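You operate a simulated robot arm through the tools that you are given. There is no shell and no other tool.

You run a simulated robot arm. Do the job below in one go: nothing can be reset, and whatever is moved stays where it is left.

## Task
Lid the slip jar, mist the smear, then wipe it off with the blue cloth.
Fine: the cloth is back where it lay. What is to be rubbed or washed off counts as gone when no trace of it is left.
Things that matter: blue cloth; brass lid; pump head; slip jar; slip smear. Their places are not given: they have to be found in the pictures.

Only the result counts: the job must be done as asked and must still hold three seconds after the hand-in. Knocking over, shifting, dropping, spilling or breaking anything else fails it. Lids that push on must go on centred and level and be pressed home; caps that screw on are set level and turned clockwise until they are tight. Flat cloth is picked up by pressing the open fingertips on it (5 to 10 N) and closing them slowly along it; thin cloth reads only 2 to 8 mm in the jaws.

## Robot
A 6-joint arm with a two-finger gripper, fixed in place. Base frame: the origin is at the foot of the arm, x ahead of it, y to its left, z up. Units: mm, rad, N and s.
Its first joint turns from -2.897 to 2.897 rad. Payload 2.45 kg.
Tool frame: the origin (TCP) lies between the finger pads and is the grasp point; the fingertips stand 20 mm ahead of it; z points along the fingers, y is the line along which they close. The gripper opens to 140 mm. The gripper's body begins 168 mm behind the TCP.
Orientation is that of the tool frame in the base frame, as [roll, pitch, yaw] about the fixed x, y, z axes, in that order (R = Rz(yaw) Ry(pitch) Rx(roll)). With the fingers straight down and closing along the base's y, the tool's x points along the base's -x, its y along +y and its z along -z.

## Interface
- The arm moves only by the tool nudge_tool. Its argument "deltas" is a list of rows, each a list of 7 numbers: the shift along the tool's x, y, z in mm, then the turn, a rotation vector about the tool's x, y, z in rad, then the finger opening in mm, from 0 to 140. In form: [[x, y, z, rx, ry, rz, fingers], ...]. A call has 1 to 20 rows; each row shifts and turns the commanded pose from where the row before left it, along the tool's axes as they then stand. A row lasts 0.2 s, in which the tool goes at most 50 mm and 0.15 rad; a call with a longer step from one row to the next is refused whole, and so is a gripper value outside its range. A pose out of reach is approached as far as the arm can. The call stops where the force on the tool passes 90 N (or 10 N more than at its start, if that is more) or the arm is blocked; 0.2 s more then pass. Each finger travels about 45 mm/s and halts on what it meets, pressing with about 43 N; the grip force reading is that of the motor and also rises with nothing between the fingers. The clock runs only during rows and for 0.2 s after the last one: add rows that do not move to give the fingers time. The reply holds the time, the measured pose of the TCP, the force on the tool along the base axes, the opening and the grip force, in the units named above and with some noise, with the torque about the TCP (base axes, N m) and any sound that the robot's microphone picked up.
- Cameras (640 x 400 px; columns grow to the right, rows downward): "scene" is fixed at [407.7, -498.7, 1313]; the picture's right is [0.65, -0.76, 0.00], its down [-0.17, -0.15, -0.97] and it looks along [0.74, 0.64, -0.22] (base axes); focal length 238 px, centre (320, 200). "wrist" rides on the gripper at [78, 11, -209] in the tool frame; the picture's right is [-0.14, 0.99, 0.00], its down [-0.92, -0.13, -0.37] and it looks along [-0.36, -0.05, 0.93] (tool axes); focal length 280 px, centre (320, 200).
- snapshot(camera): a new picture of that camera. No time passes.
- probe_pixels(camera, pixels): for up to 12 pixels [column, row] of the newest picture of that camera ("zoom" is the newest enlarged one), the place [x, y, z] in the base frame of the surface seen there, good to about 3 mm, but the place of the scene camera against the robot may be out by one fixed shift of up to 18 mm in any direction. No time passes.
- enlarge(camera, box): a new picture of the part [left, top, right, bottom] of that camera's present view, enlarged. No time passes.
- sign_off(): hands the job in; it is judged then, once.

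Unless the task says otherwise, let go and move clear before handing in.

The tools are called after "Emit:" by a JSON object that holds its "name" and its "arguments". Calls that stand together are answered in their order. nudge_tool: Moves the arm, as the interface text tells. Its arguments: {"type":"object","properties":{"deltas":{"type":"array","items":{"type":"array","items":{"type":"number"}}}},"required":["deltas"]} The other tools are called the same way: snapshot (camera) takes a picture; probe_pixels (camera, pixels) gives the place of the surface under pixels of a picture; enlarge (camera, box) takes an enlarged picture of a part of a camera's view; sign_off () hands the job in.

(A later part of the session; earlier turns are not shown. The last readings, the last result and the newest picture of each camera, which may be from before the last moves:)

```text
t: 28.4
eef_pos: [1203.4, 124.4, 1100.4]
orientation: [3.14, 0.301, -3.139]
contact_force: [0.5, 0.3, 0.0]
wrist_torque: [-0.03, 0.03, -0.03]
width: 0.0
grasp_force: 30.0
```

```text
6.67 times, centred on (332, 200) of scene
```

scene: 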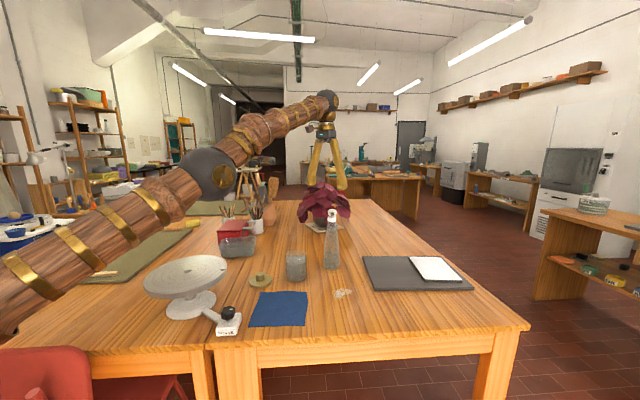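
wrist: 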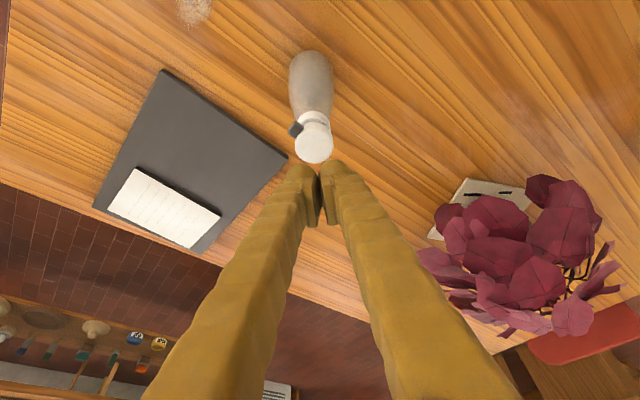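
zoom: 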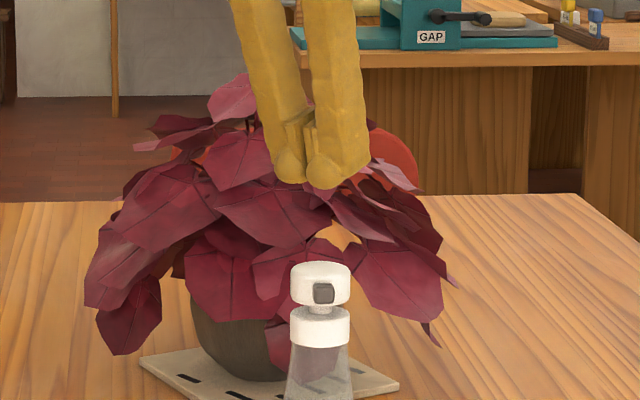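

In the scene zoom the tips are around (316,170) and the head centre at (320,268). I'll probe both to check the horizontal alignment.

Emit:
{"name": "enlarge", "arguments": {"camera": "scene", "box": [316, 180, 348, 220]}}

Emit:
{"name": "probe_pixels", "arguments": {"camera": "zoom", "pixels": [[240, 100], [330, 120], [300, 60], [390, 60], [280, 60], [310, 100], [320, 240], [290, 245], [350, 245], [320, 290], [320, 232], [270, 300]]}}

Emit:
{"name": "probe_pixels", "arguments": {"camera": "wrist", "pixels": [[315, 147], [302, 145], [330, 145], [315, 160], [315, 133], [295, 129]]}}

Emit:
{"name": "enlarge", "arguments": {"camera": "wrist", "box": [270, 90, 370, 240]}}

```text
10.00 times, centred on (332, 200) of scene
```

zoom: 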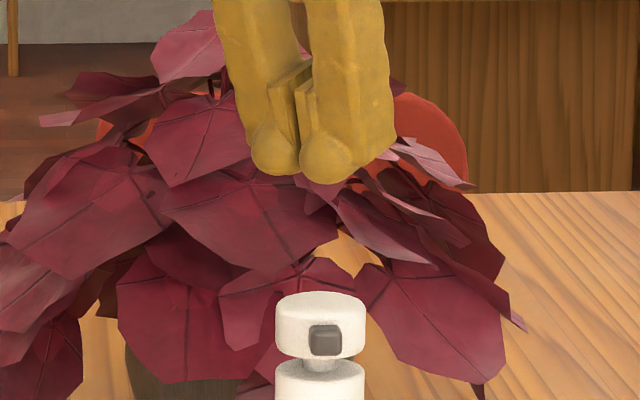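

```text
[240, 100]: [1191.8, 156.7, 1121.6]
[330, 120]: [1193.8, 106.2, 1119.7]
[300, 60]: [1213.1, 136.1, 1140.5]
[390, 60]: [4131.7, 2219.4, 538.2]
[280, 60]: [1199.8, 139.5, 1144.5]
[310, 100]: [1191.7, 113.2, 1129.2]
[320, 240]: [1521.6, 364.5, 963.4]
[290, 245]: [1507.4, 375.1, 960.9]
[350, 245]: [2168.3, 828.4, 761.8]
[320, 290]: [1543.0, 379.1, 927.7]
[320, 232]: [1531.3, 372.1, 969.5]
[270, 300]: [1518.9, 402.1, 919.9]
```

```text
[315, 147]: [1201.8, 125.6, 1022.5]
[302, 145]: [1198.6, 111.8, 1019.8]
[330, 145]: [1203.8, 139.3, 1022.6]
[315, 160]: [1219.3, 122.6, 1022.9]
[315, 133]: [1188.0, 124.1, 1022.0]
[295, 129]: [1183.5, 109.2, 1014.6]
```

```text
2.67 times, centred on (320, 165) of wrist
```

zoom: 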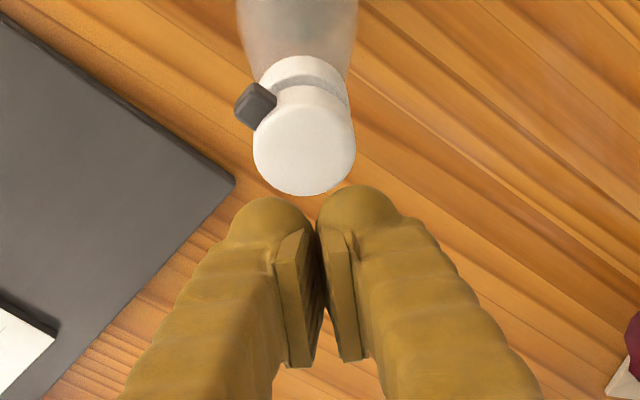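

The wrist probe confirms the head top at (1202,125,1022). With the tilt, the lowest finger corner lies ~11 mm inward of the TCP, so I'll shift the TCP to x≈1212 and descend 42 mm, just short of the head.

Emit:
{"name": "nudge_tool", "arguments": {"deltas": [[-8.2, 0.3, 2.5, 0, 0, 0, 0], [4.1, 0, 13.4, 0, 0, 0, 0], [4.1, 0, 13.4, 0, 0, 0, 0], [4.1, 0, 13.4, 0, 0, 0, 0], [0, 0, 0, 0, 0, 0, 0]]}}

Emit:
{"name": "snapshot", "arguments": {"camera": "wrist"}}

Emit:
{"name": "enlarge", "arguments": {"camera": "scene", "box": [316, 180, 348, 220]}}

```text
t: 29.6
eef_pos: [1212.5, 124.4, 1056.9]
orientation: [3.141, 0.302, -3.141]
contact_force: [-0.4, 0.3, -0.6]
wrist_torque: [-0.04, 0.02, 0.01]
width: 0.1
grasp_force: 29.1
```

```text
taken
```

wrist: 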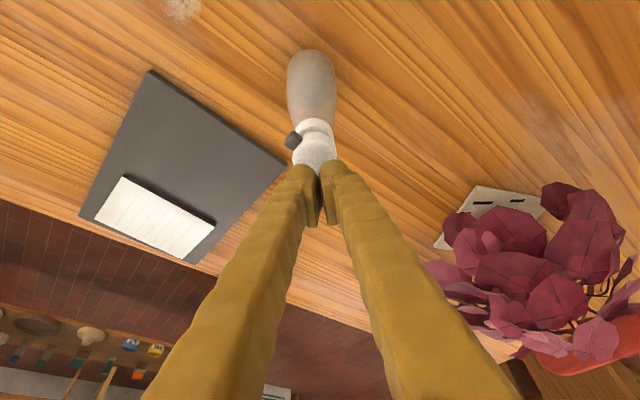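

```text
10.00 times, centred on (332, 200) of scene
```

zoom: 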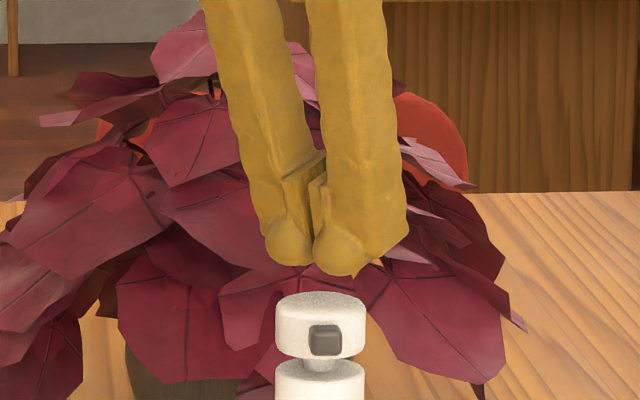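

The bulb tips (290 and 338, bottom y≈270) straddle the head centre (320,302) with about a 10 mm gap. I'll descend vertically in 2 mm steps toward contact.

Emit:
{"name": "nudge_tool", "arguments": {"deltas": [[0.59, 0, 1.91, 0, 0, 0, 0], [0.59, 0, 1.91, 0, 0, 0, 0], [0.59, 0, 1.91, 0, 0, 0, 0], [0.59, 0, 1.91, 0, 0, 0, 0], [0.59, 0, 1.91, 0, 0, 0, 0], [0, 0, 0, 0, 0, 0, 0]]}}

Emit:
{"name": "enlarge", "arguments": {"camera": "scene", "box": [316, 180, 348, 220]}}

```text
t: 31.0
eef_pos: [1211.3, 123.6, 1047.4]
orientation: [-3.141, 0.302, -3.141]
contact_force: [-0.1, 0.5, -0.7]
wrist_torque: [0.02, 0.02, 0.01]
width: 0.0
grasp_force: 29.3
```

```text
10.00 times, centred on (332, 200) of scene
```

zoom: 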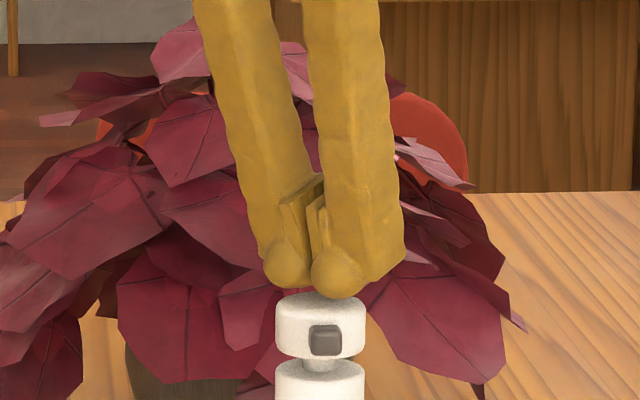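

The tips are just above the head with no contact yet. I'll continue in 1.5 mm steps to start pressing.

Emit:
{"name": "nudge_tool", "arguments": {"deltas": [[0.44, 0, 1.43, 0, 0, 0, 0], [0.44, 0, 1.43, 0, 0, 0, 0], [0.44, 0, 1.43, 0, 0, 0, 0], [0, 0, 0, 0, 0, 0, 0]]}}

Emit:
{"name": "enlarge", "arguments": {"camera": "scene", "box": [316, 180, 348, 220]}}

```text
t: 32.0
eef_pos: [1212.6, 124.9, 1043.5]
orientation: [3.141, 0.302, -3.138]
contact_force: [-0.9, 0.9, 1.1]
wrist_torque: [0.02, 0.03, -0.02]
width: 0.0
grasp_force: 28.8
```

```text
10.00 times, centred on (332, 200) of scene
```

zoom: 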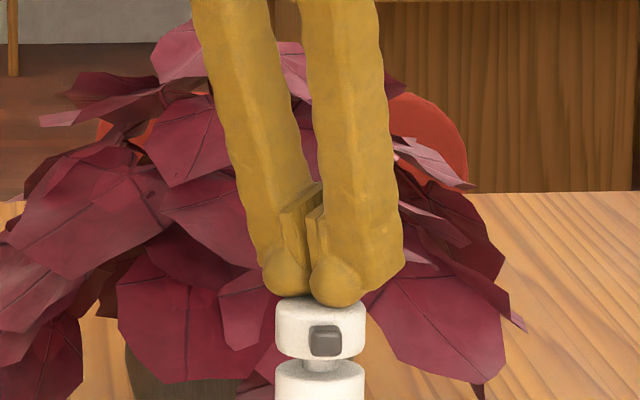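

Contact is just starting (Fz≈1 N). I'll press on in 1.5 mm steps and watch force and sound.

Emit:
{"name": "nudge_tool", "arguments": {"deltas": [[0.44, 0, 1.43, 0, 0, 0, 0], [0.44, 0, 1.43, 0, 0, 0, 0], [0, 0, 0, 0, 0, 0, 0]]}}

Emit:
{"name": "enlarge", "arguments": {"camera": "scene", "box": [316, 180, 348, 220]}}

```text
t: 32.8
eef_pos: [1210.4, 123.6, 1039.8]
orientation: [-3.142, 0.303, -3.14]
contact_force: [-0.4, 0.4, 1.5]
wrist_torque: [-0.01, 0.05, -0.01]
width: 0.0
grasp_force: 29.3
```

```text
10.00 times, centred on (332, 200) of scene
```

zoom: 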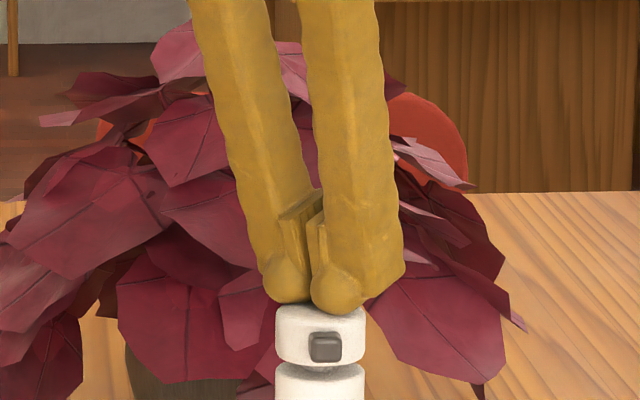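

The head is moving down (its nozzle went from y≈340 to 347) with a light spring. I'll continue pressing to the end of the stroke.

Emit:
{"name": "nudge_tool", "arguments": {"deltas": [[0.44, 0, 1.43, 0, 0, 0, 0], [0.44, 0, 1.43, 0, 0, 0, 0], [0, 0, 0, 0, 0, 0, 0]]}}

Emit:
{"name": "enlarge", "arguments": {"camera": "scene", "box": [316, 180, 348, 220]}}

```text
t: 33.6
eef_pos: [1212.1, 124.4, 1037.4]
orientation: [-3.141, 0.303, -3.141]
contact_force: [-1.6, -0.4, 3.0]
wrist_torque: [-0.03, 0.04, 0.0]
width: 0.1
grasp_force: 29.7
heard: click
```

```text
10.00 times, centred on (332, 200) of scene
```

zoom: 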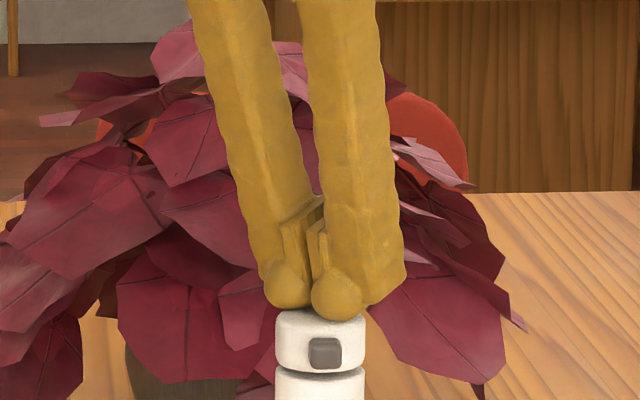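

A click was heard with the head nearly down. I'll look at the smear for signs of mist.

Emit:
{"name": "enlarge", "arguments": {"camera": "scene", "box": [315, 275, 371, 310]}}

Emit:
{"name": "snapshot", "arguments": {"camera": "wrist"}}

Emit:
{"name": "snapshot", "arguments": {"camera": "scene"}}

```text
11.43 times, centred on (343, 292) of scene
```

zoom: 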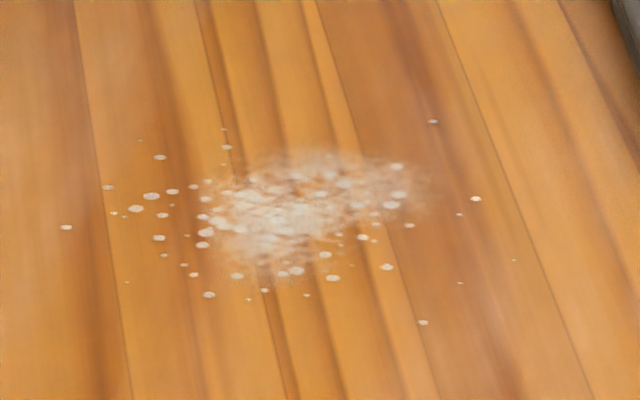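

```text
taken
```

wrist: 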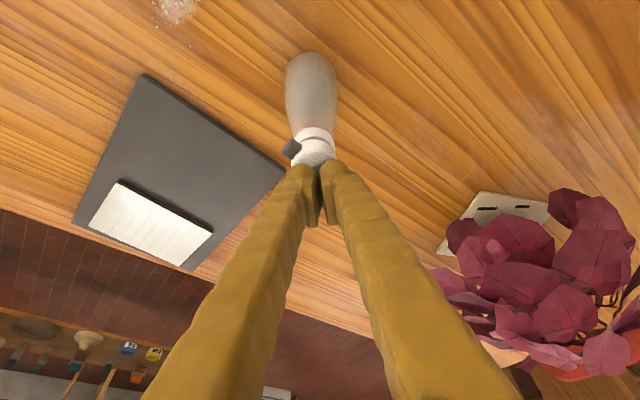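

```text
taken
```

scene: 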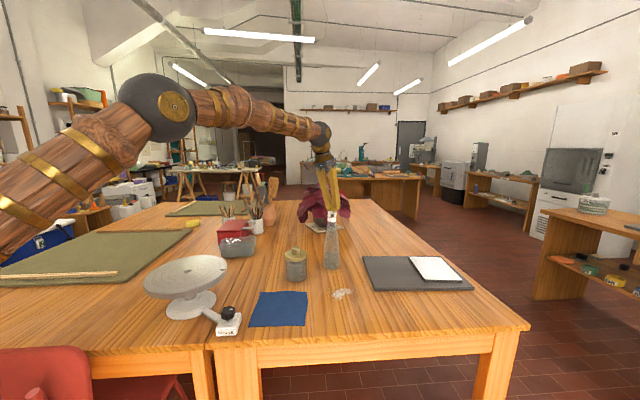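

The enlarged picture shows droplets over the smear, so the mist landed. I'll lift straight up off the pump head, back away and level the tool.

Emit:
{"name": "nudge_tool", "arguments": {"deltas": [[-3, 0, -9.5, 0, 0, 0, 0], [-8.9, 0, -28.7, 0, 0, 0, 0], [-8.9, 0, -28.7, 0, 0, 0, 0], [-8.9, 0, -28.7, 0, 0, 0, 0], [28.7, 0, -8.9, 0, 0, 0, 0], [28.7, 0, -8.9, 0, 0, 0, 0], [28.7, 0, -8.9, 0, 0.15, 0, 0], [0, 0, 0, 0, 0.15, 0, 0], [0, 0, 0, 0, 0, 0, 0]]}}

Emit:
{"name": "enlarge", "arguments": {"camera": "scene", "box": [280, 190, 380, 310]}}

```text
t: 35.6
eef_pos: [1122.2, 125.1, 1138.2]
orientation: [-3.141, 0.001, -3.14]
contact_force: [0.2, -0.2, -0.3]
wrist_torque: [-0.02, 0.01, 0.02]
width: 0.1
grasp_force: 29.2
```

```text
3.33 times, centred on (330, 250) of scene
```

zoom: 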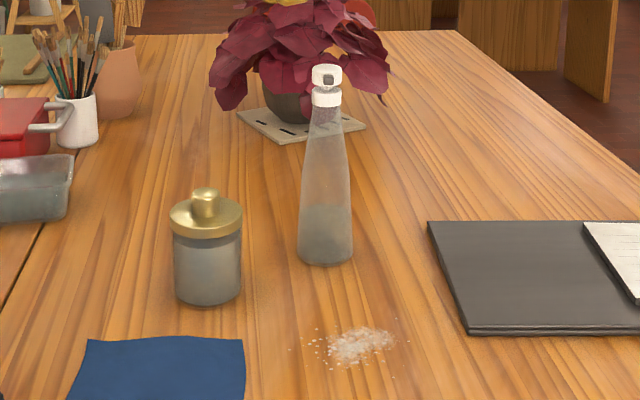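

The bottle stands untouched and droplets cover the smear. Next I'll move back over the cloth area at height for a clear view of the cloth and smear.

Emit:
{"name": "nudge_tool", "arguments": {"deltas": [[36, -10, 0, 0, 0, 0, 20], [36, -10, 0, 0, 0, 0, 40], [36, -11, 9, 0, 0, 0, 60], [36, -11, 9, 0, 0, 0, 60], [37, -11, 10, 0, 0, 0, 60], [37, -11, 10, 0, 0, 0, 60], [37, -11, 10, 0, 0, 0, 60], [37, -10, 10, 0, 0, 0, 60], [0, 0, 0, 0, 0, 0, 60]]}}

Emit:
{"name": "snapshot", "arguments": {"camera": "wrist"}}

```text
t: 37.6
eef_pos: [829.6, 39.7, 1079.8]
orientation: [3.14, 0.003, -3.14]
contact_force: [-0.4, 0.0, 0.5]
wrist_torque: [0.0, 0.02, 0.02]
width: 60.2
grasp_force: 0.1
```

```text
taken
```

wrist: 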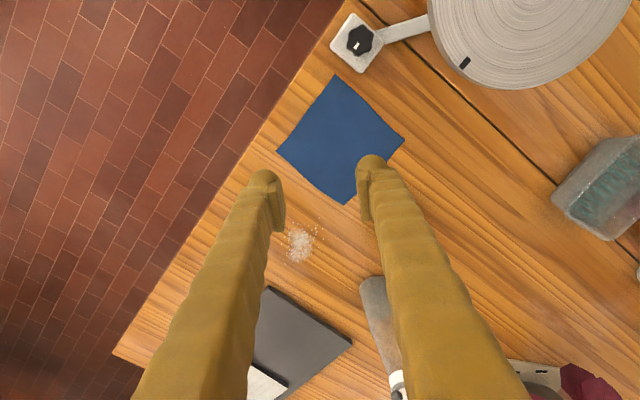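

Emit:
{"name": "probe_pixels", "arguments": {"camera": "wrist", "pixels": [[335, 75], [403, 140], [346, 203], [278, 149], [340, 140], [300, 243], [288, 238], [312, 243], [300, 227], [300, 262], [322, 234], [268, 288]]}}

Emit:
{"name": "enlarge", "arguments": {"camera": "wrist", "box": [260, 60, 420, 280]}}

Emit:
{"name": "enlarge", "arguments": {"camera": "wrist", "box": [270, 210, 340, 280]}}

```text
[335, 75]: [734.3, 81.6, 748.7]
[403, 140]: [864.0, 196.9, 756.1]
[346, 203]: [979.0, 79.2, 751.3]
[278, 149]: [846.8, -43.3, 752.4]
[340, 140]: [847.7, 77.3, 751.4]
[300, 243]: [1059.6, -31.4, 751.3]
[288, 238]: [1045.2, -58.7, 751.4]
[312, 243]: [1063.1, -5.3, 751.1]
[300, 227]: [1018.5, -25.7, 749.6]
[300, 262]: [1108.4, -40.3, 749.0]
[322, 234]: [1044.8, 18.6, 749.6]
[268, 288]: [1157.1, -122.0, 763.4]
```

```text
1.82 times, centred on (340, 170) of wrist
```

zoom: 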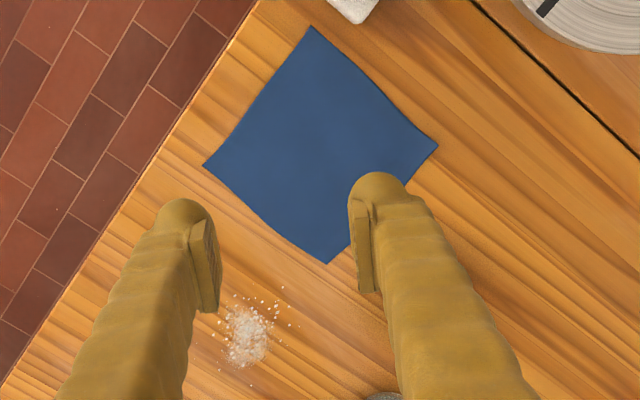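

```text
5.71 times, centred on (305, 245) of wrist
```

zoom: 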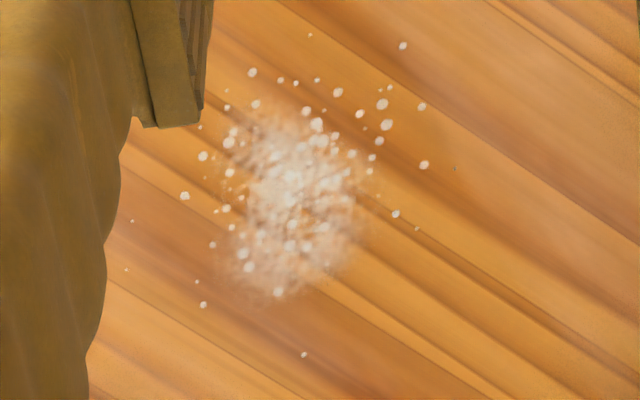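

The cloth corners are at (734,81), (864,197), (979,79) and (847,−43), so its centre is ≈(856,79). The smear body is centred at ≈(1062,−33) with droplets scattered ±45 mm. I'll go down over the cloth centre with 60 mm opening to just above it.

Emit:
{"name": "nudge_tool", "arguments": {"deltas": [[-13, 20, 0, 0, 0, 0, 60], [-13.4, 19.3, 20, 0, 0, 0, 60], [0, 0, 45, 0, 0, 0, 60], [0, 0, 45, 0, 0, 0, 60], [0, 0, 45, 0, 0, 0, 60], [0, 0, 45, 0, 0, 0, 60], [0, 0, 45, 0, 0, 0, 60], [0, 0, 40, 0, 0, 0, 60], [0, 0, 10, 0, 0, 0, 60], [0, 0, 0, 0, 0, 0, 60]]}}

Emit:
{"name": "snapshot", "arguments": {"camera": "wrist"}}

Emit:
{"name": "enlarge", "arguments": {"camera": "scene", "box": [230, 220, 350, 340]}}

```text
t: 39.8
eef_pos: [858.1, 79.1, 785.2]
orientation: [3.141, 0.001, -3.14]
contact_force: [0.9, 0.7, -0.5]
wrist_torque: [-0.02, 0.03, 0.0]
width: 60.0
grasp_force: 0.0
```

```text
taken
```

wrist: 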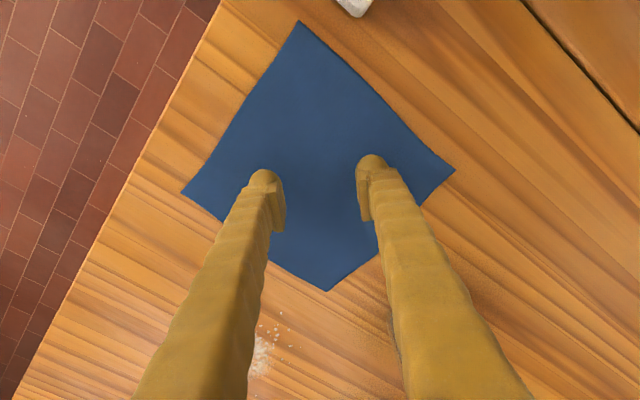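

```text
3.33 times, centred on (290, 280) of scene
```

zoom: 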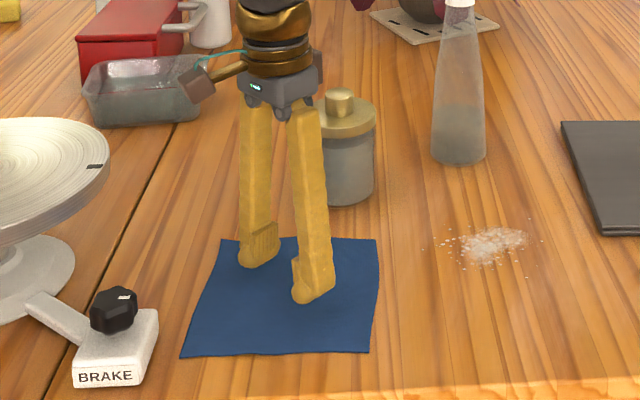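

The fingertips are ~14 mm above the cloth centre. I'll descend to near contact, then in fine steps to reach about 7 N.

Emit:
{"name": "nudge_tool", "arguments": {"deltas": [[0, 0, 6, 0, 0, 0, 60], [0, 0, 4, 0, 0, 0, 60], [0, 0, 2, 0, 0, 0, 60], [0, 0, 1, 0, 0, 0, 60], [0, 0, 0, 0, 0, 0, 60]]}}

```text
t: 41.0
eef_pos: [858.2, 77.0, 770.3]
orientation: [-3.14, 0.003, -3.14]
contact_force: [0.0, -0.3, 0.0]
wrist_torque: [-0.02, 0.0, 0.0]
width: 60.3
grasp_force: 0.0
```

Emit:
{"name": "nudge_tool", "arguments": {"deltas": [[0, 0, 0.5, 0, 0, 0, 60], [0, 0, 0.5, 0, 0, 0, 60], [0, 0, 0, 0, 0, 0, 60]]}}

```text
t: 41.8
eef_pos: [856.8, 78.3, 770.6]
orientation: [3.141, 0.002, -3.139]
contact_force: [-0.9, 0.6, 4.8]
wrist_torque: [-0.04, 0.03, 0.01]
width: 60.0
grasp_force: 0.1
```

Contact reads 4.8 N, so I'll add 0.3 mm and check that it lands near 7 N, then close slowly.

Emit:
{"name": "nudge_tool", "arguments": {"deltas": [[0, 0, 0.3, 0, 0, 0, 60], [0, 0, 0, 0, 0, 0, 58], [0, 0, 0, 0, 0, 0, 56]]}}

```text
t: 42.6
eef_pos: [856.7, 79.4, 771.3]
orientation: [-3.14, 0.002, -3.141]
contact_force: [0.9, -0.1, 14.9]
wrist_torque: [-0.06, 0.03, 0.02]
width: 55.0
grasp_force: 0.1
```

The force rose to 15 N, so I'll ease up 0.5 mm and re-read while continuing to close slowly.

Emit:
{"name": "nudge_tool", "arguments": {"deltas": [[0, 0, -0.5, 0, 0, 0, 55], [0, 0, 0, 0, 0, 0, 53]]}}

```text
t: 43.2
eef_pos: [857.8, 79.5, 770.7]
orientation: [3.141, 0.002, -3.14]
contact_force: [1.6, -1.1, 11.6]
wrist_torque: [-0.05, 0.01, -0.03]
width: 53.7
grasp_force: 0.1
```

Emit:
{"name": "nudge_tool", "arguments": {"deltas": [[0, 0, -0.3, 0, 0, 0, 52], [0, 0, 0, 0, 0, 0, 49], [0, 0, 0, 0, 0, 0, 46]]}}

Emit:
{"name": "enlarge", "arguments": {"camera": "scene", "box": [240, 240, 340, 330]}}

```text
t: 44.0
eef_pos: [856.9, 79.8, 771.7]
orientation: [-3.141, 0.003, -3.139]
contact_force: [-1.0, 0.9, 8.9]
wrist_torque: [-0.02, 0.0, 0.0]
width: 46.4
grasp_force: 0.3
```

```text
4.44 times, centred on (290, 285) of scene
```

zoom: 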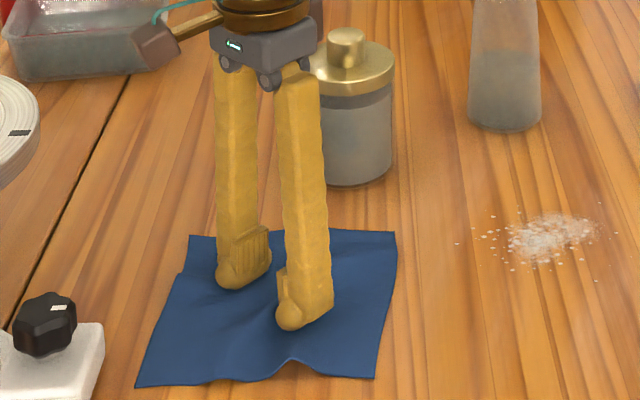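

The cloth is gathering between the fingers at 8.9 N. I'll keep closing slowly and watch the force.

Emit:
{"name": "nudge_tool", "arguments": {"deltas": [[0, 0, 0, 0, 0, 0, 43], [0, 0, 0, 0, 0, 0, 40], [0, 0, 0, 0, 0, 0, 37], [0, 0, 0, 0, 0, 0, 34]]}}

```text
t: 45.0
eef_pos: [857.7, 79.1, 771.5]
orientation: [3.141, 0.001, -3.14]
contact_force: [0.3, -0.4, 12.9]
wrist_torque: [-0.05, 0.03, 0.0]
width: 34.3
grasp_force: 0.4
```

Emit:
{"name": "nudge_tool", "arguments": {"deltas": [[0, 0, -0.4, 0, 0, 0, 31], [0, 0, 0, 0, 0, 0, 28], [0, 0, 0, 0, 0, 0, 25]]}}

```text
t: 45.8
eef_pos: [857.3, 78.7, 770.8]
orientation: [3.14, 0.0, -3.139]
contact_force: [-0.6, 0.3, 9.7]
wrist_torque: [-0.02, 0.02, -0.02]
width: 23.4
grasp_force: 0.1
```

Emit:
{"name": "nudge_tool", "arguments": {"deltas": [[0, 0, -0.2, 0, 0, 0, 22], [0, 0, 0, 0, 0, 0, 19], [0, 0, 0, 0, 0, 0, 16]]}}

Emit:
{"name": "enlarge", "arguments": {"camera": "scene", "box": [240, 240, 340, 330]}}

```text
t: 46.6
eef_pos: [858.1, 78.1, 771.6]
orientation: [3.141, 0.001, -3.139]
contact_force: [-0.8, 0.6, 1.2]
wrist_torque: [0.01, 0.01, 0.02]
width: 16.1
grasp_force: 0.1
```

```text
4.44 times, centred on (290, 285) of scene
```

zoom: 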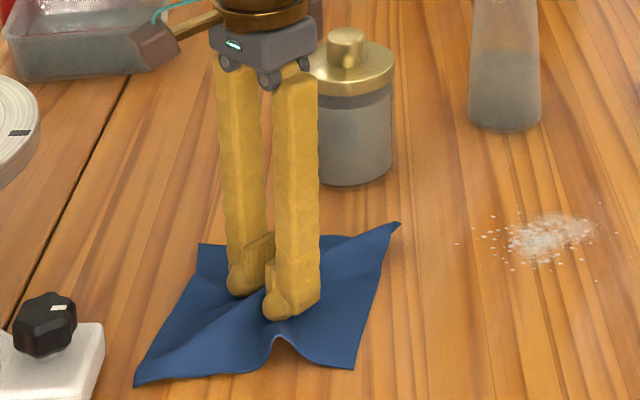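

The force dropped to 1.2 N while the fold forms between the fingers. I'll lower 0.5 mm and continue closing.

Emit:
{"name": "nudge_tool", "arguments": {"deltas": [[0, 0, 0.5, 0, 0, 0, 16], [0, 0, 0, 0, 0, 0, 13], [0, 0, 0, 0, 0, 0, 10]]}}

```text
t: 47.4
eef_pos: [857.7, 79.6, 771.4]
orientation: [3.14, 0.001, -3.139]
contact_force: [0.1, 0.0, 1.5]
wrist_torque: [-0.03, 0.03, 0.0]
width: 10.2
grasp_force: 0.1
```

Emit:
{"name": "nudge_tool", "arguments": {"deltas": [[0, 0, 0.4, 0, 0, 0, 8], [0, 0, 0, 0, 0, 0, 5], [0, 0, 0, 0, 0, 0, 2], [0, 0, 0, 0, 0, 0, 0], [0, 0, 0, 0, 0, 0, 0]]}}

Emit:
{"name": "enlarge", "arguments": {"camera": "scene", "box": [240, 240, 340, 330]}}

```text
t: 48.6
eef_pos: [857.5, 78.3, 771.0]
orientation: [3.141, 0.002, -3.14]
contact_force: [-0.4, -1.2, 9.8]
wrist_torque: [-0.06, 0.03, 0.05]
width: 4.5
grasp_force: 37.4
```

```text
4.44 times, centred on (290, 285) of scene
```

zoom: 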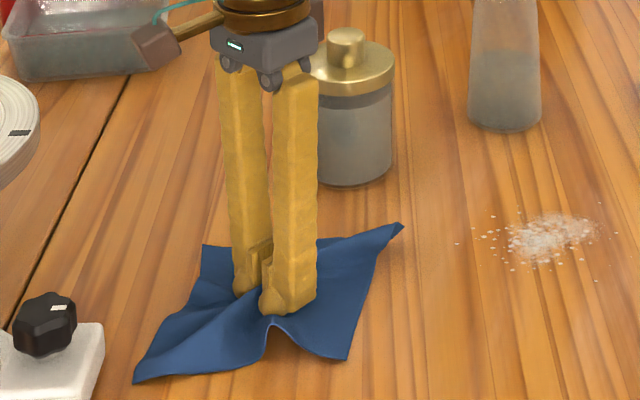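

Width reads 4.5 mm with 37 N, so the cloth is pinched. I'll lift slowly and check that it comes along.

Emit:
{"name": "nudge_tool", "arguments": {"deltas": [[0, 0, 0, 0, 0, 0, 0], [0, 0, -5, 0, 0, 0, 0], [0, 0, -10, 0, 0, 0, 0], [0, 0, -20, 0, 0, 0, 0], [0, 0, -30, 0, 0, 0, 0], [0, 0, -30, 0, 0, 0, 0], [0, 0, -30, 0, 0, 0, 0], [0, 0, -30, 0, 0, 0, 0], [0, 0, 0, 0, 0, 0, 0], [0, 0, 0, 0, 0, 0, 0]]}}

Emit:
{"name": "snapshot", "arguments": {"camera": "wrist"}}

Emit:
{"name": "enlarge", "arguments": {"camera": "scene", "box": [230, 210, 370, 330]}}

```text
t: 50.8
eef_pos: [857.8, 76.3, 925.5]
orientation: [-3.141, 0.002, -3.141]
contact_force: [0.3, -0.2, 1.1]
wrist_torque: [-0.04, 0.04, 0.0]
width: 0.0
grasp_force: 24.7
```

```text
taken
```

wrist: 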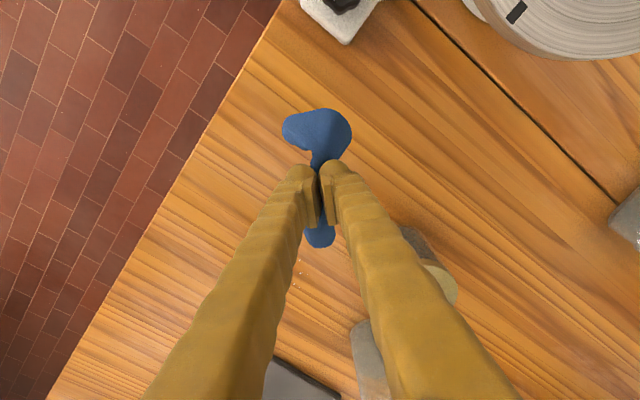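

```text
3.33 times, centred on (300, 270) of scene
```

zoom: 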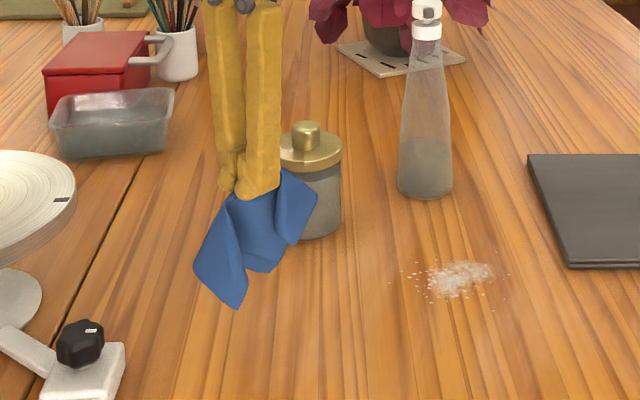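

The cloth hangs from the fingertips, but the width now reads 0.0. I'll hold still a moment and check it isn't slipping.

Emit:
{"name": "nudge_tool", "arguments": {"deltas": [[0, 0, 0, 0, 0, 0, 0], [0, 0, 0, 0, 0, 0, 0], [0, 0, 0, 0, 0, 0, 0]]}}

Emit:
{"name": "enlarge", "arguments": {"camera": "scene", "box": [250, 210, 320, 310]}}

Emit:
{"name": "enlarge", "arguments": {"camera": "wrist", "box": [260, 90, 380, 260]}}

```text
t: 51.6
eef_pos: [856.6, 74.8, 924.4]
orientation: [3.14, 0.002, -3.139]
contact_force: [-0.3, -0.9, -0.1]
wrist_torque: [-0.01, -0.03, 0.0]
width: 0.2
grasp_force: 21.4
```

```text
4.00 times, centred on (285, 260) of scene
```

zoom: 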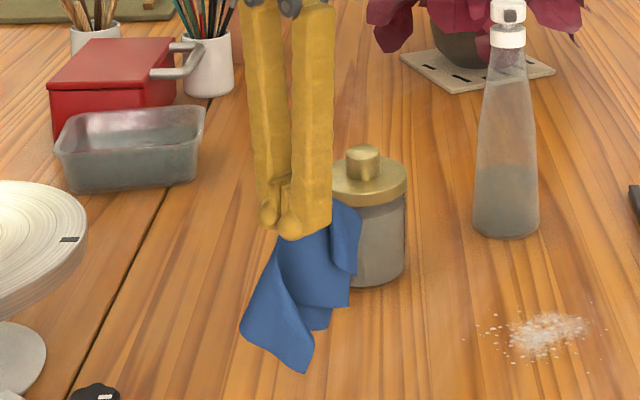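

```text
2.35 times, centred on (320, 175) of wrist
```

zoom: 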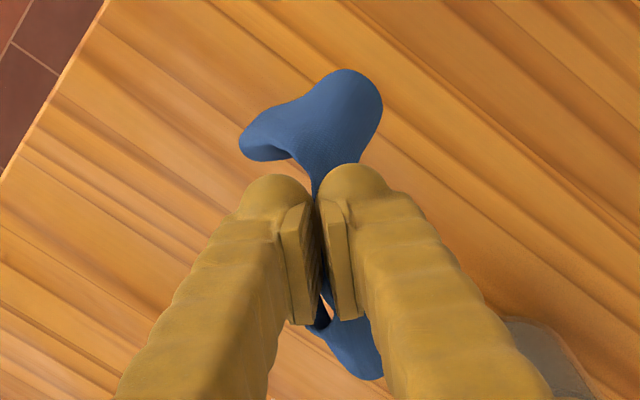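

The cloth hangs steadily from the pinch. I'll carry it over the smear at (1062,−33).

Emit:
{"name": "nudge_tool", "arguments": {"deltas": [[-15, -8, 0, 0, 0, 0, 0], [-22, -12, 0, 0, 0, 0, 0], [-22, -12, 0, 0, 0, 0, 0], [-22, -12, 0, 0, 0, 0, 0], [-22, -12, 0, 0, 0, 0, 0], [-22, -12, 0, 0, 0, 0, 0], [-22, -12, 0, 0, 0, 0, 0], [-22, -12, 0, 0, 0, 0, 0], [-22, -12, 0, 0, 0, 0, 0], [-14, -5, 0, 0, 0, 0, 0], [0, 0, 0, 0, 0, 0, 0], [0, 0, 0, 0, 0, 0, 0]]}}

Emit:
{"name": "snapshot", "arguments": {"camera": "wrist"}}

Emit:
{"name": "enlarge", "arguments": {"camera": "scene", "box": [280, 200, 400, 320]}}

```text
t: 54.2
eef_pos: [1062.8, -31.3, 923.2]
orientation: [3.141, 0.001, -3.14]
contact_force: [-1.1, 0.4, 0.3]
wrist_torque: [0.04, -0.03, 0.04]
width: 2.1
grasp_force: 37.0
```

```text
taken
```

wrist: 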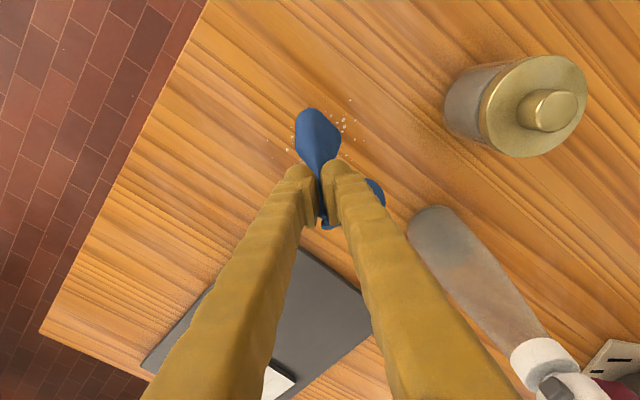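

```text
3.33 times, centred on (340, 260) of scene
```

zoom: 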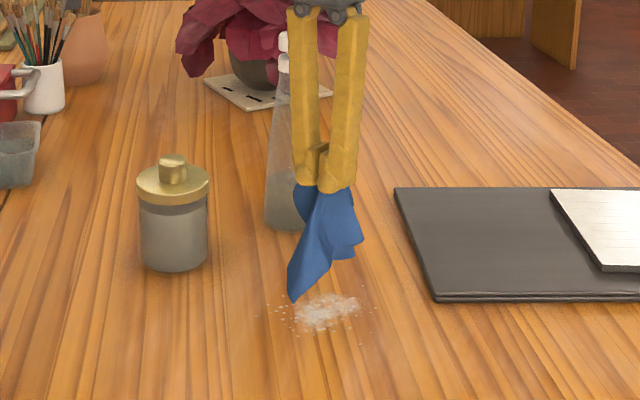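

Width 2.1 mm at 37 N shows a firm hold, right over the smear. I'll lower steadily so the cloth folds onto the table, stopping a few mm above contact.

Emit:
{"name": "nudge_tool", "arguments": {"deltas": [[0, 0, 15, 0, 0, 0, 0], [0, 0, 15, 0, 0, 0, 0], [0, 0, 15, 0, 0, 0, 0], [0, 0, 15, 0, 0, 0, 0], [0, 0, 15, 0, 0, 0, 0], [0, 0, 15, 0, 0, 0, 0], [0, 0, 15, 0, 0, 0, 0], [0, 0, 12, 0, 0, 0, 0], [0, 0, 12, 0, 0, 0, 0], [0, 0, 10, 0, 0, 0, 0], [0, 0, 5, 0, 0, 0, 0], [0, 0, 0, 0, 0, 0, 0]]}}

Emit:
{"name": "snapshot", "arguments": {"camera": "wrist"}}

Emit:
{"name": "enlarge", "arguments": {"camera": "scene", "box": [290, 230, 400, 320]}}

```text
t: 56.8
eef_pos: [1061.4, -31.5, 781.2]
orientation: [-3.141, 0.002, -3.139]
contact_force: [-0.4, 0.3, -0.3]
wrist_torque: [0.01, 0.03, 0.05]
width: 3.3
grasp_force: 33.3
```

```text
taken
```

wrist: 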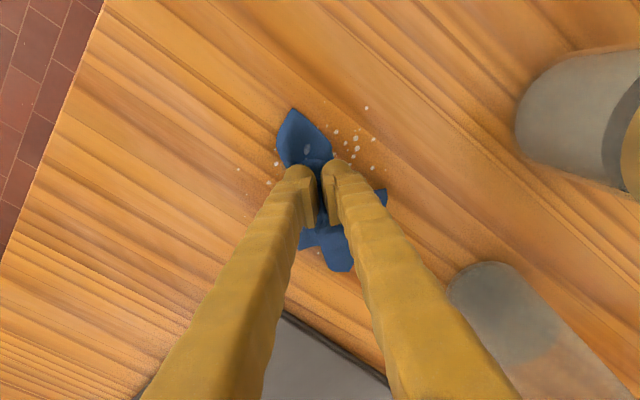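

```text
4.44 times, centred on (345, 275) of scene
```

zoom: 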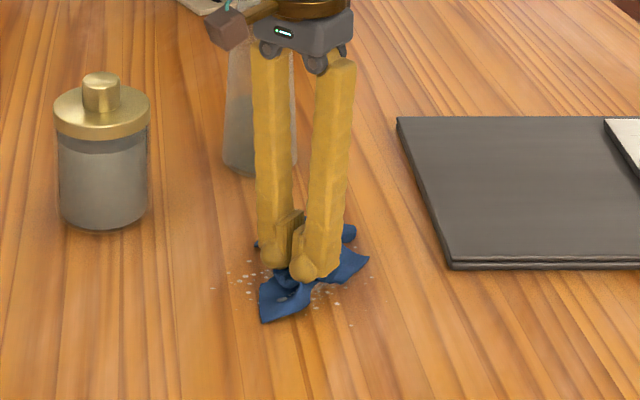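

The cloth is bunched under the tips on the smear. I'll lower in fine steps until there is about 8–10 N of pressing force.

Emit:
{"name": "nudge_tool", "arguments": {"deltas": [[0, 0, 2, 0, 0, 0, 0], [0, 0, 2, 0, 0, 0, 0], [0, 0, 1.5, 0, 0, 0, 0], [0, 0, 0, 0, 0, 0, 0]]}}

```text
t: 57.8
eef_pos: [1061.7, -30.0, 775.6]
orientation: [3.14, 0.002, -3.141]
contact_force: [-3.5, 0.6, 1.5]
wrist_torque: [0.01, -0.03, -0.04]
width: 0.0
grasp_force: 21.7
```

Emit:
{"name": "nudge_tool", "arguments": {"deltas": [[0, 0, 1.5, 0, 0, 0, 0], [0, 0, 1, 0, 0, 0, 0], [0, 0, 0, 0, 0, 0, 0]]}}

Emit:
{"name": "enlarge", "arguments": {"camera": "wrist", "box": [230, 80, 410, 290]}}

```text
t: 58.6
eef_pos: [1061.6, -30.3, 773.5]
orientation: [-3.141, 0.001, -3.14]
contact_force: [-0.5, 2.8, 2.7]
wrist_torque: [0.22, -0.02, 0.07]
width: 0.0
grasp_force: 22.2
```

```text
1.90 times, centred on (320, 185) of wrist
```

zoom: 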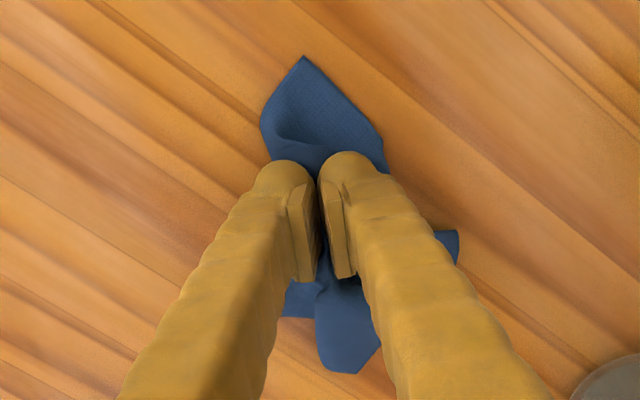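

The droplets around the cloth are no longer visible, so wiping seems to be taking effect already. I'll press a bit more and rub with short strokes over the smear area.

Emit:
{"name": "nudge_tool", "arguments": {"deltas": [[0, 0, 1, 0, 0, 0, 0], [-6, 0, 0, 0, 0, 0, 0], [-8, 0, 0, 0, 0, 0, 0], [-8, 0, 0, 0, 0, 0, 0], [0, -8, 0, 0, 0, 0, 0], [8, 0, 0, 0, 0, 0, 0], [8, 0, 0, 0, 0, 0, 0], [8, 0, 0, 0, 0, 0, 0], [8, 0, 0, 0, 0, 0, 0], [8, 0, 0, 0, 0, 0, 0], [0, 0, 0, 0, 0, 0, 0]]}}

Emit:
{"name": "snapshot", "arguments": {"camera": "wrist"}}

Emit:
{"name": "enlarge", "arguments": {"camera": "scene", "box": [290, 250, 390, 320]}}

```text
t: 61.0
eef_pos: [1044.2, -38.4, 772.7]
orientation: [-3.142, 0.002, -3.14]
contact_force: [-0.4, 0.0, 3.3]
wrist_torque: [0.05, -0.13, 0.03]
width: 0.0
grasp_force: 24.2
```

```text
taken
```

wrist: 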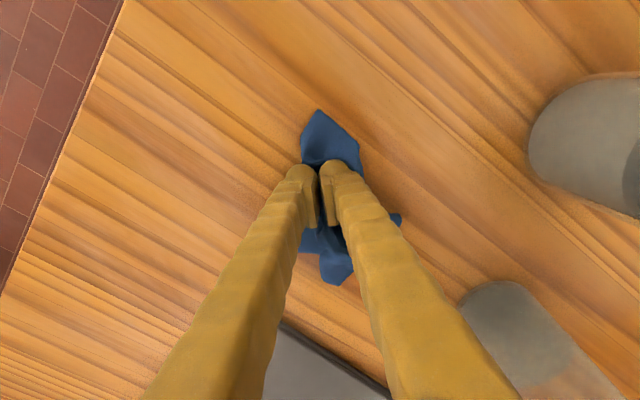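

```text
5.71 times, centred on (340, 285) of scene
```

zoom: 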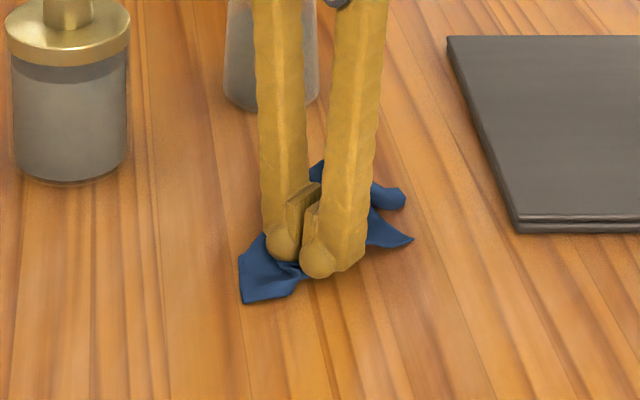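

No droplets remain visible, though the cloth may be hiding the smear. I'll press slightly more and rub lanes across the whole area.

Emit:
{"name": "nudge_tool", "arguments": {"deltas": [[0, 0, 0.7, 0, 0, 0, 0], [0, -10, 0, 0, 0, 0, 0], [0, -10, 0, 0, 0, 0, 0], [-10, 0, 0, 0, 0, 0, 0], [-10, 0, 0, 0, 0, 0, 0], [-10, 0, 0, 0, 0, 0, 0], [-10, 0, 0, 0, 0, 0, 0], [-10, 0, 0, 0, 0, 0, 0], [0, 10, 0, 0, 0, 0, 0], [0, 8, 0, 0, 0, 0, 0], [10, 0, 0, 0, 0, 0, 0], [10, 0, 0, 0, 0, 0, 0], [10, 0, 0, 0, 0, 0, 0], [10, 0, 0, 0, 0, 0, 0], [10, 0, 0, 0, 0, 0, 0], [10, 0, 0, 0, 0, 0, 0], [0, 10, 0, 0, 0, 0, 0], [0, 8, 0, 0, 0, 0, 0]]}}

Emit:
{"name": "enlarge", "arguments": {"camera": "scene", "box": [290, 250, 390, 320]}}

```text
t: 64.8
eef_pos: [1033.9, -21.2, 772.2]
orientation: [3.14, 0.001, -3.14]
contact_force: [-1.2, -2.1, 3.7]
wrist_torque: [-0.18, 0.14, -0.02]
width: 1.0
grasp_force: 29.8
```

```text
5.71 times, centred on (340, 285) of scene
```

zoom: 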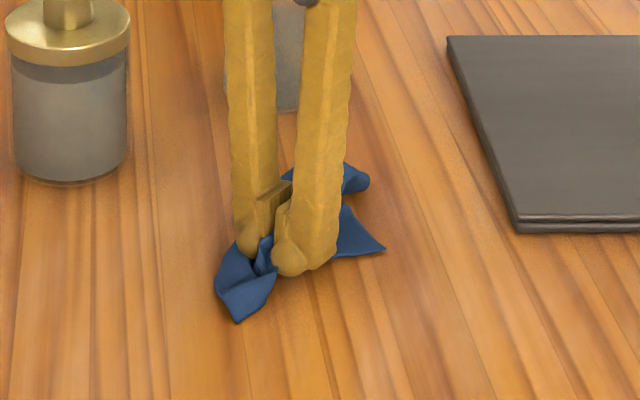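

The exposed part of the smear area (350–388, 230–280) looks clean. I'll finish the remaining lanes at y≈−20 and 0.

Emit:
{"name": "nudge_tool", "arguments": {"deltas": [[-10, 0, 0, 0, 0, 0, 0], [-10, 0, 0, 0, 0, 0, 0], [-10, 0, 0, 0, 0, 0, 0], [-10, 0, 0, 0, 0, 0, 0], [-10, 0, 0, 0, 0, 0, 0], [-10, 0, 0, 0, 0, 0, 0], [0, 9, 0, 0, 0, 0, 0], [0, 9, 0, 0, 0, 0, 0], [10, 0, 0, 0, 0, 0, 0], [10, 0, 0, 0, 0, 0, 0], [10, 0, 0, 0, 0, 0, 0], [10, 0, 0, 0, 0, 0, 0], [10, 0, 0, 0, 0, 0, 0], [10, 0, 0, 0, 0, 0, 0], [0, 0, -10, 0, 0, 0, 0], [0, 0, -30, 0, 0, 0, 0], [0, 0, -40, 0, 0, 0, 0], [0, 0, -40, 0, 0, 0, 0], [0, 0, -30, 0, 0, 0, 0], [0, 0, 0, 0, 0, 0, 0]]}}

Emit:
{"name": "snapshot", "arguments": {"camera": "wrist"}}

Emit:
{"name": "enlarge", "arguments": {"camera": "scene", "box": [300, 250, 380, 320]}}

Emit:
{"name": "enlarge", "arguments": {"camera": "scene", "box": [250, 200, 390, 320]}}

```text
t: 69.0
eef_pos: [1034.4, -3.7, 921.5]
orientation: [-3.14, 0.003, -3.139]
contact_force: [0.2, 0.1, -0.2]
wrist_torque: [-0.03, 0.01, -0.01]
width: 5.8
grasp_force: 39.5
```

```text
taken
```

wrist: 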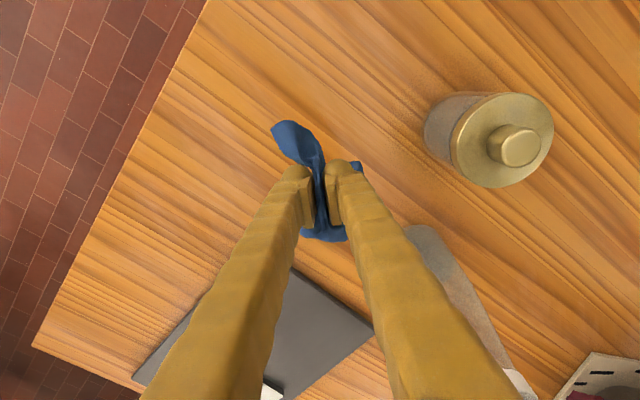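

```text
5.71 times, centred on (340, 285) of scene
```

zoom: 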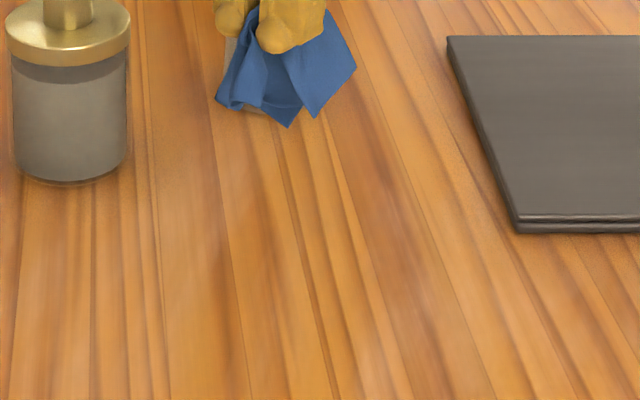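

```text
3.33 times, centred on (320, 260) of scene
```

zoom: 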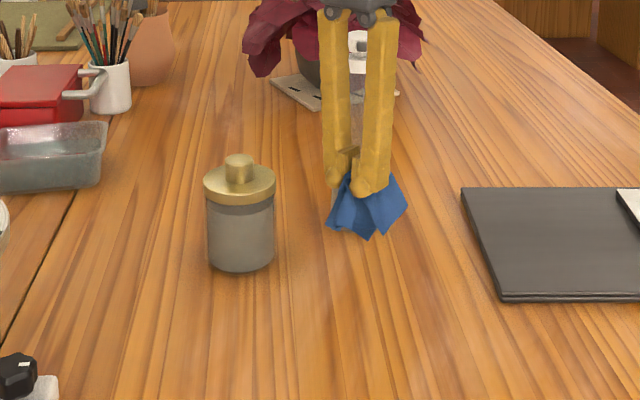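

The smear and droplets appear completely gone in both views. I'll zoom closely on the spot to make sure no trace remains before returning the cloth.

Emit:
{"name": "enlarge", "arguments": {"camera": "scene", "box": [315, 275, 371, 310]}}

Emit:
{"name": "enlarge", "arguments": {"camera": "wrist", "box": [220, 80, 400, 260]}}

```text
11.43 times, centred on (343, 292) of scene
```

zoom: 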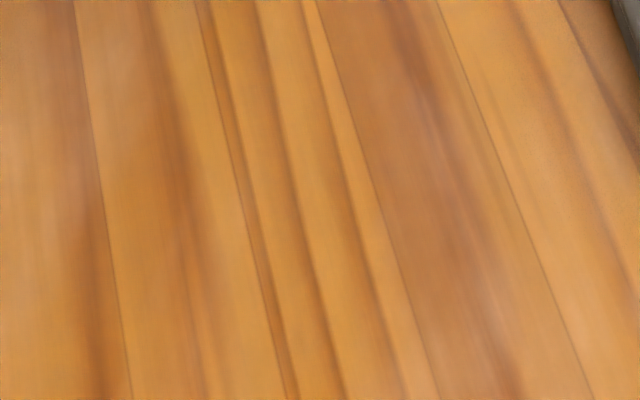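

```text
2.22 times, centred on (310, 170) of wrist
```

zoom: 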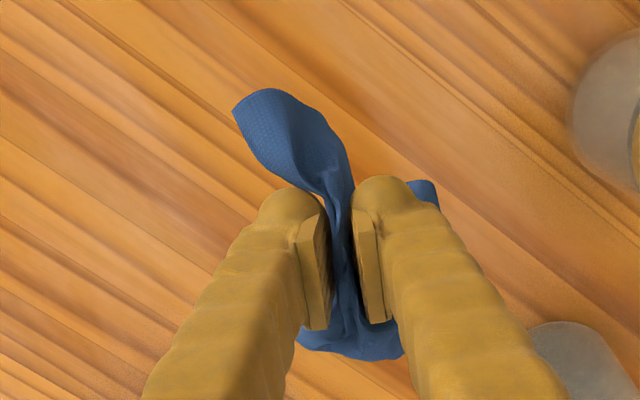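

The spot is clean in both close-ups. I'll carry the cloth back over its original place at (857,79).

Emit:
{"name": "nudge_tool", "arguments": {"deltas": [[12, 6, 0, 0, 0, 0, 0], [20, 9, 0, 0, 0, 0, 0], [22, 10, 0, 0, 0, 0, 0], [22, 10, 0, 0, 0, 0, 0], [22, 10, 0, 0, 0, 0, 0], [22, 10, 0, 0, 0, 0, 0], [22, 10, 0, 0, 0, 0, 0], [20, 10, 0, 0, 0, 0, 0], [15, 8, 0, 0, 0, 0, 0], [0, 0, 0, 0, 0, 0, 0], [0, 0, 0, 0, 0, 0, 0]]}}

Emit:
{"name": "snapshot", "arguments": {"camera": "wrist"}}

Emit:
{"name": "enlarge", "arguments": {"camera": "scene", "box": [230, 210, 340, 330]}}

```text
t: 71.4
eef_pos: [857.8, 78.6, 922.0]
orientation: [-3.14, 0.002, -3.139]
contact_force: [0.1, 0.1, 1.0]
wrist_torque: [-0.01, 0.02, 0.06]
width: 3.7
grasp_force: 28.7
```

```text
taken
```

wrist: 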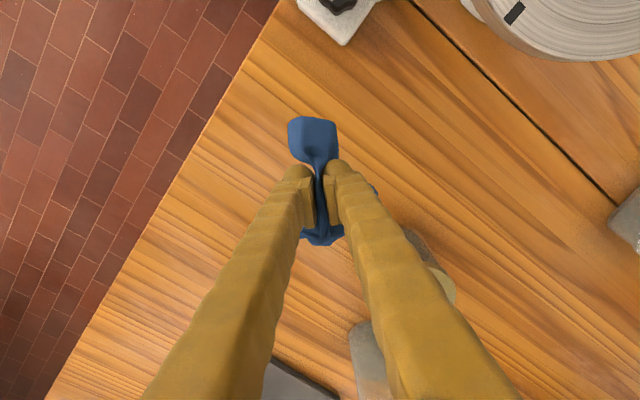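

```text
3.33 times, centred on (285, 270) of scene
```

zoom: 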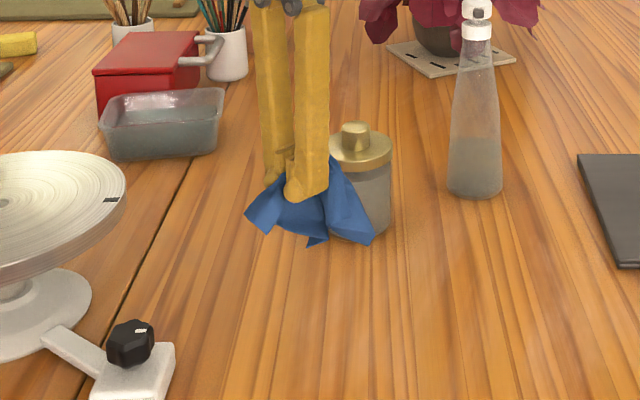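

The cloth is back over its place with flaps spread around the tips. I'll lower it gently toward the table.

Emit:
{"name": "nudge_tool", "arguments": {"deltas": [[0, 0, 15, 0, 0, 0, 0], [0, 0, 20, 0, 0, 0, 0], [0, 0, 20, 0, 0, 0, 0], [0, 0, 15, 0, 0, 0, 0], [0, 0, 12, 0, 0, 0, 0], [0, 0, 12, 0, 0, 0, 0], [0, 0, 12, 0, 0, 0, 0], [0, 0, 12, 0, 0, 0, 0], [0, 0, 10, 0, 0, 0, 0], [0, 0, 8, 0, 0, 0, 0], [0, 0, 6, 0, 0, 0, 0], [0, 0, 0, 0, 0, 0, 0], [0, 0, 0, 0, 0, 0, 0]]}}

Emit:
{"name": "snapshot", "arguments": {"camera": "wrist"}}

Emit:
{"name": "enlarge", "arguments": {"camera": "scene", "box": [230, 230, 340, 330]}}

```text
t: 74.2
eef_pos: [857.5, 79.2, 778.7]
orientation: [3.141, 0.002, -3.141]
contact_force: [-0.1, -1.1, 0.9]
wrist_torque: [0.22, 0.05, 0.0]
width: 3.1
grasp_force: 40.0
```

```text
taken
```

wrist: 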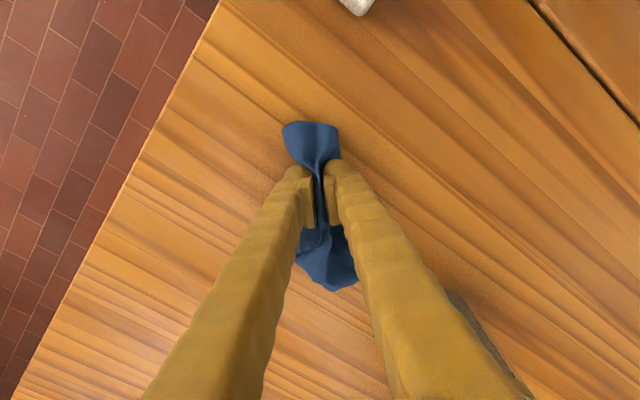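

```text
4.00 times, centred on (285, 280) of scene
```

zoom: 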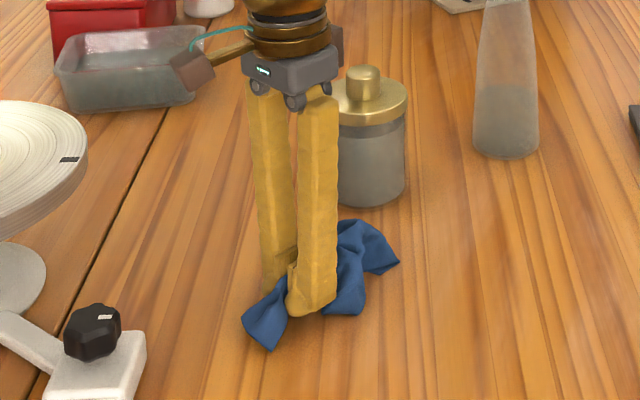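

The cloth is bunched around the tips at its old place. I'll press lightly and open the fingers slowly so friction spreads the fold back out.

Emit:
{"name": "nudge_tool", "arguments": {"deltas": [[0, 0, 3, 0, 0, 0, 0], [0, 0, 2, 0, 0, 0, 0], [0, 0, 1.5, 0, 0, 0, 0], [0, 0, 0, 0, 0, 0, 0]]}}

```text
t: 75.2
eef_pos: [857.8, 79.2, 773.8]
orientation: [3.14, 0.002, -3.141]
contact_force: [0.6, -1.8, -0.3]
wrist_torque: [0.06, 0.08, -0.03]
width: 2.7
grasp_force: 38.3
```

Emit:
{"name": "nudge_tool", "arguments": {"deltas": [[0, 0, 1, 0, 0, 0, 0], [0, 0, 1, 0, 0, 0, 0], [0, 0, 0, 0, 0, 0, 0]]}}

```text
t: 76.0
eef_pos: [858.3, 79.4, 771.2]
orientation: [-3.14, 0.003, -3.139]
contact_force: [-0.4, -2.2, 2.5]
wrist_torque: [0.08, 0.04, 0.01]
width: 2.3
grasp_force: 38.7
```

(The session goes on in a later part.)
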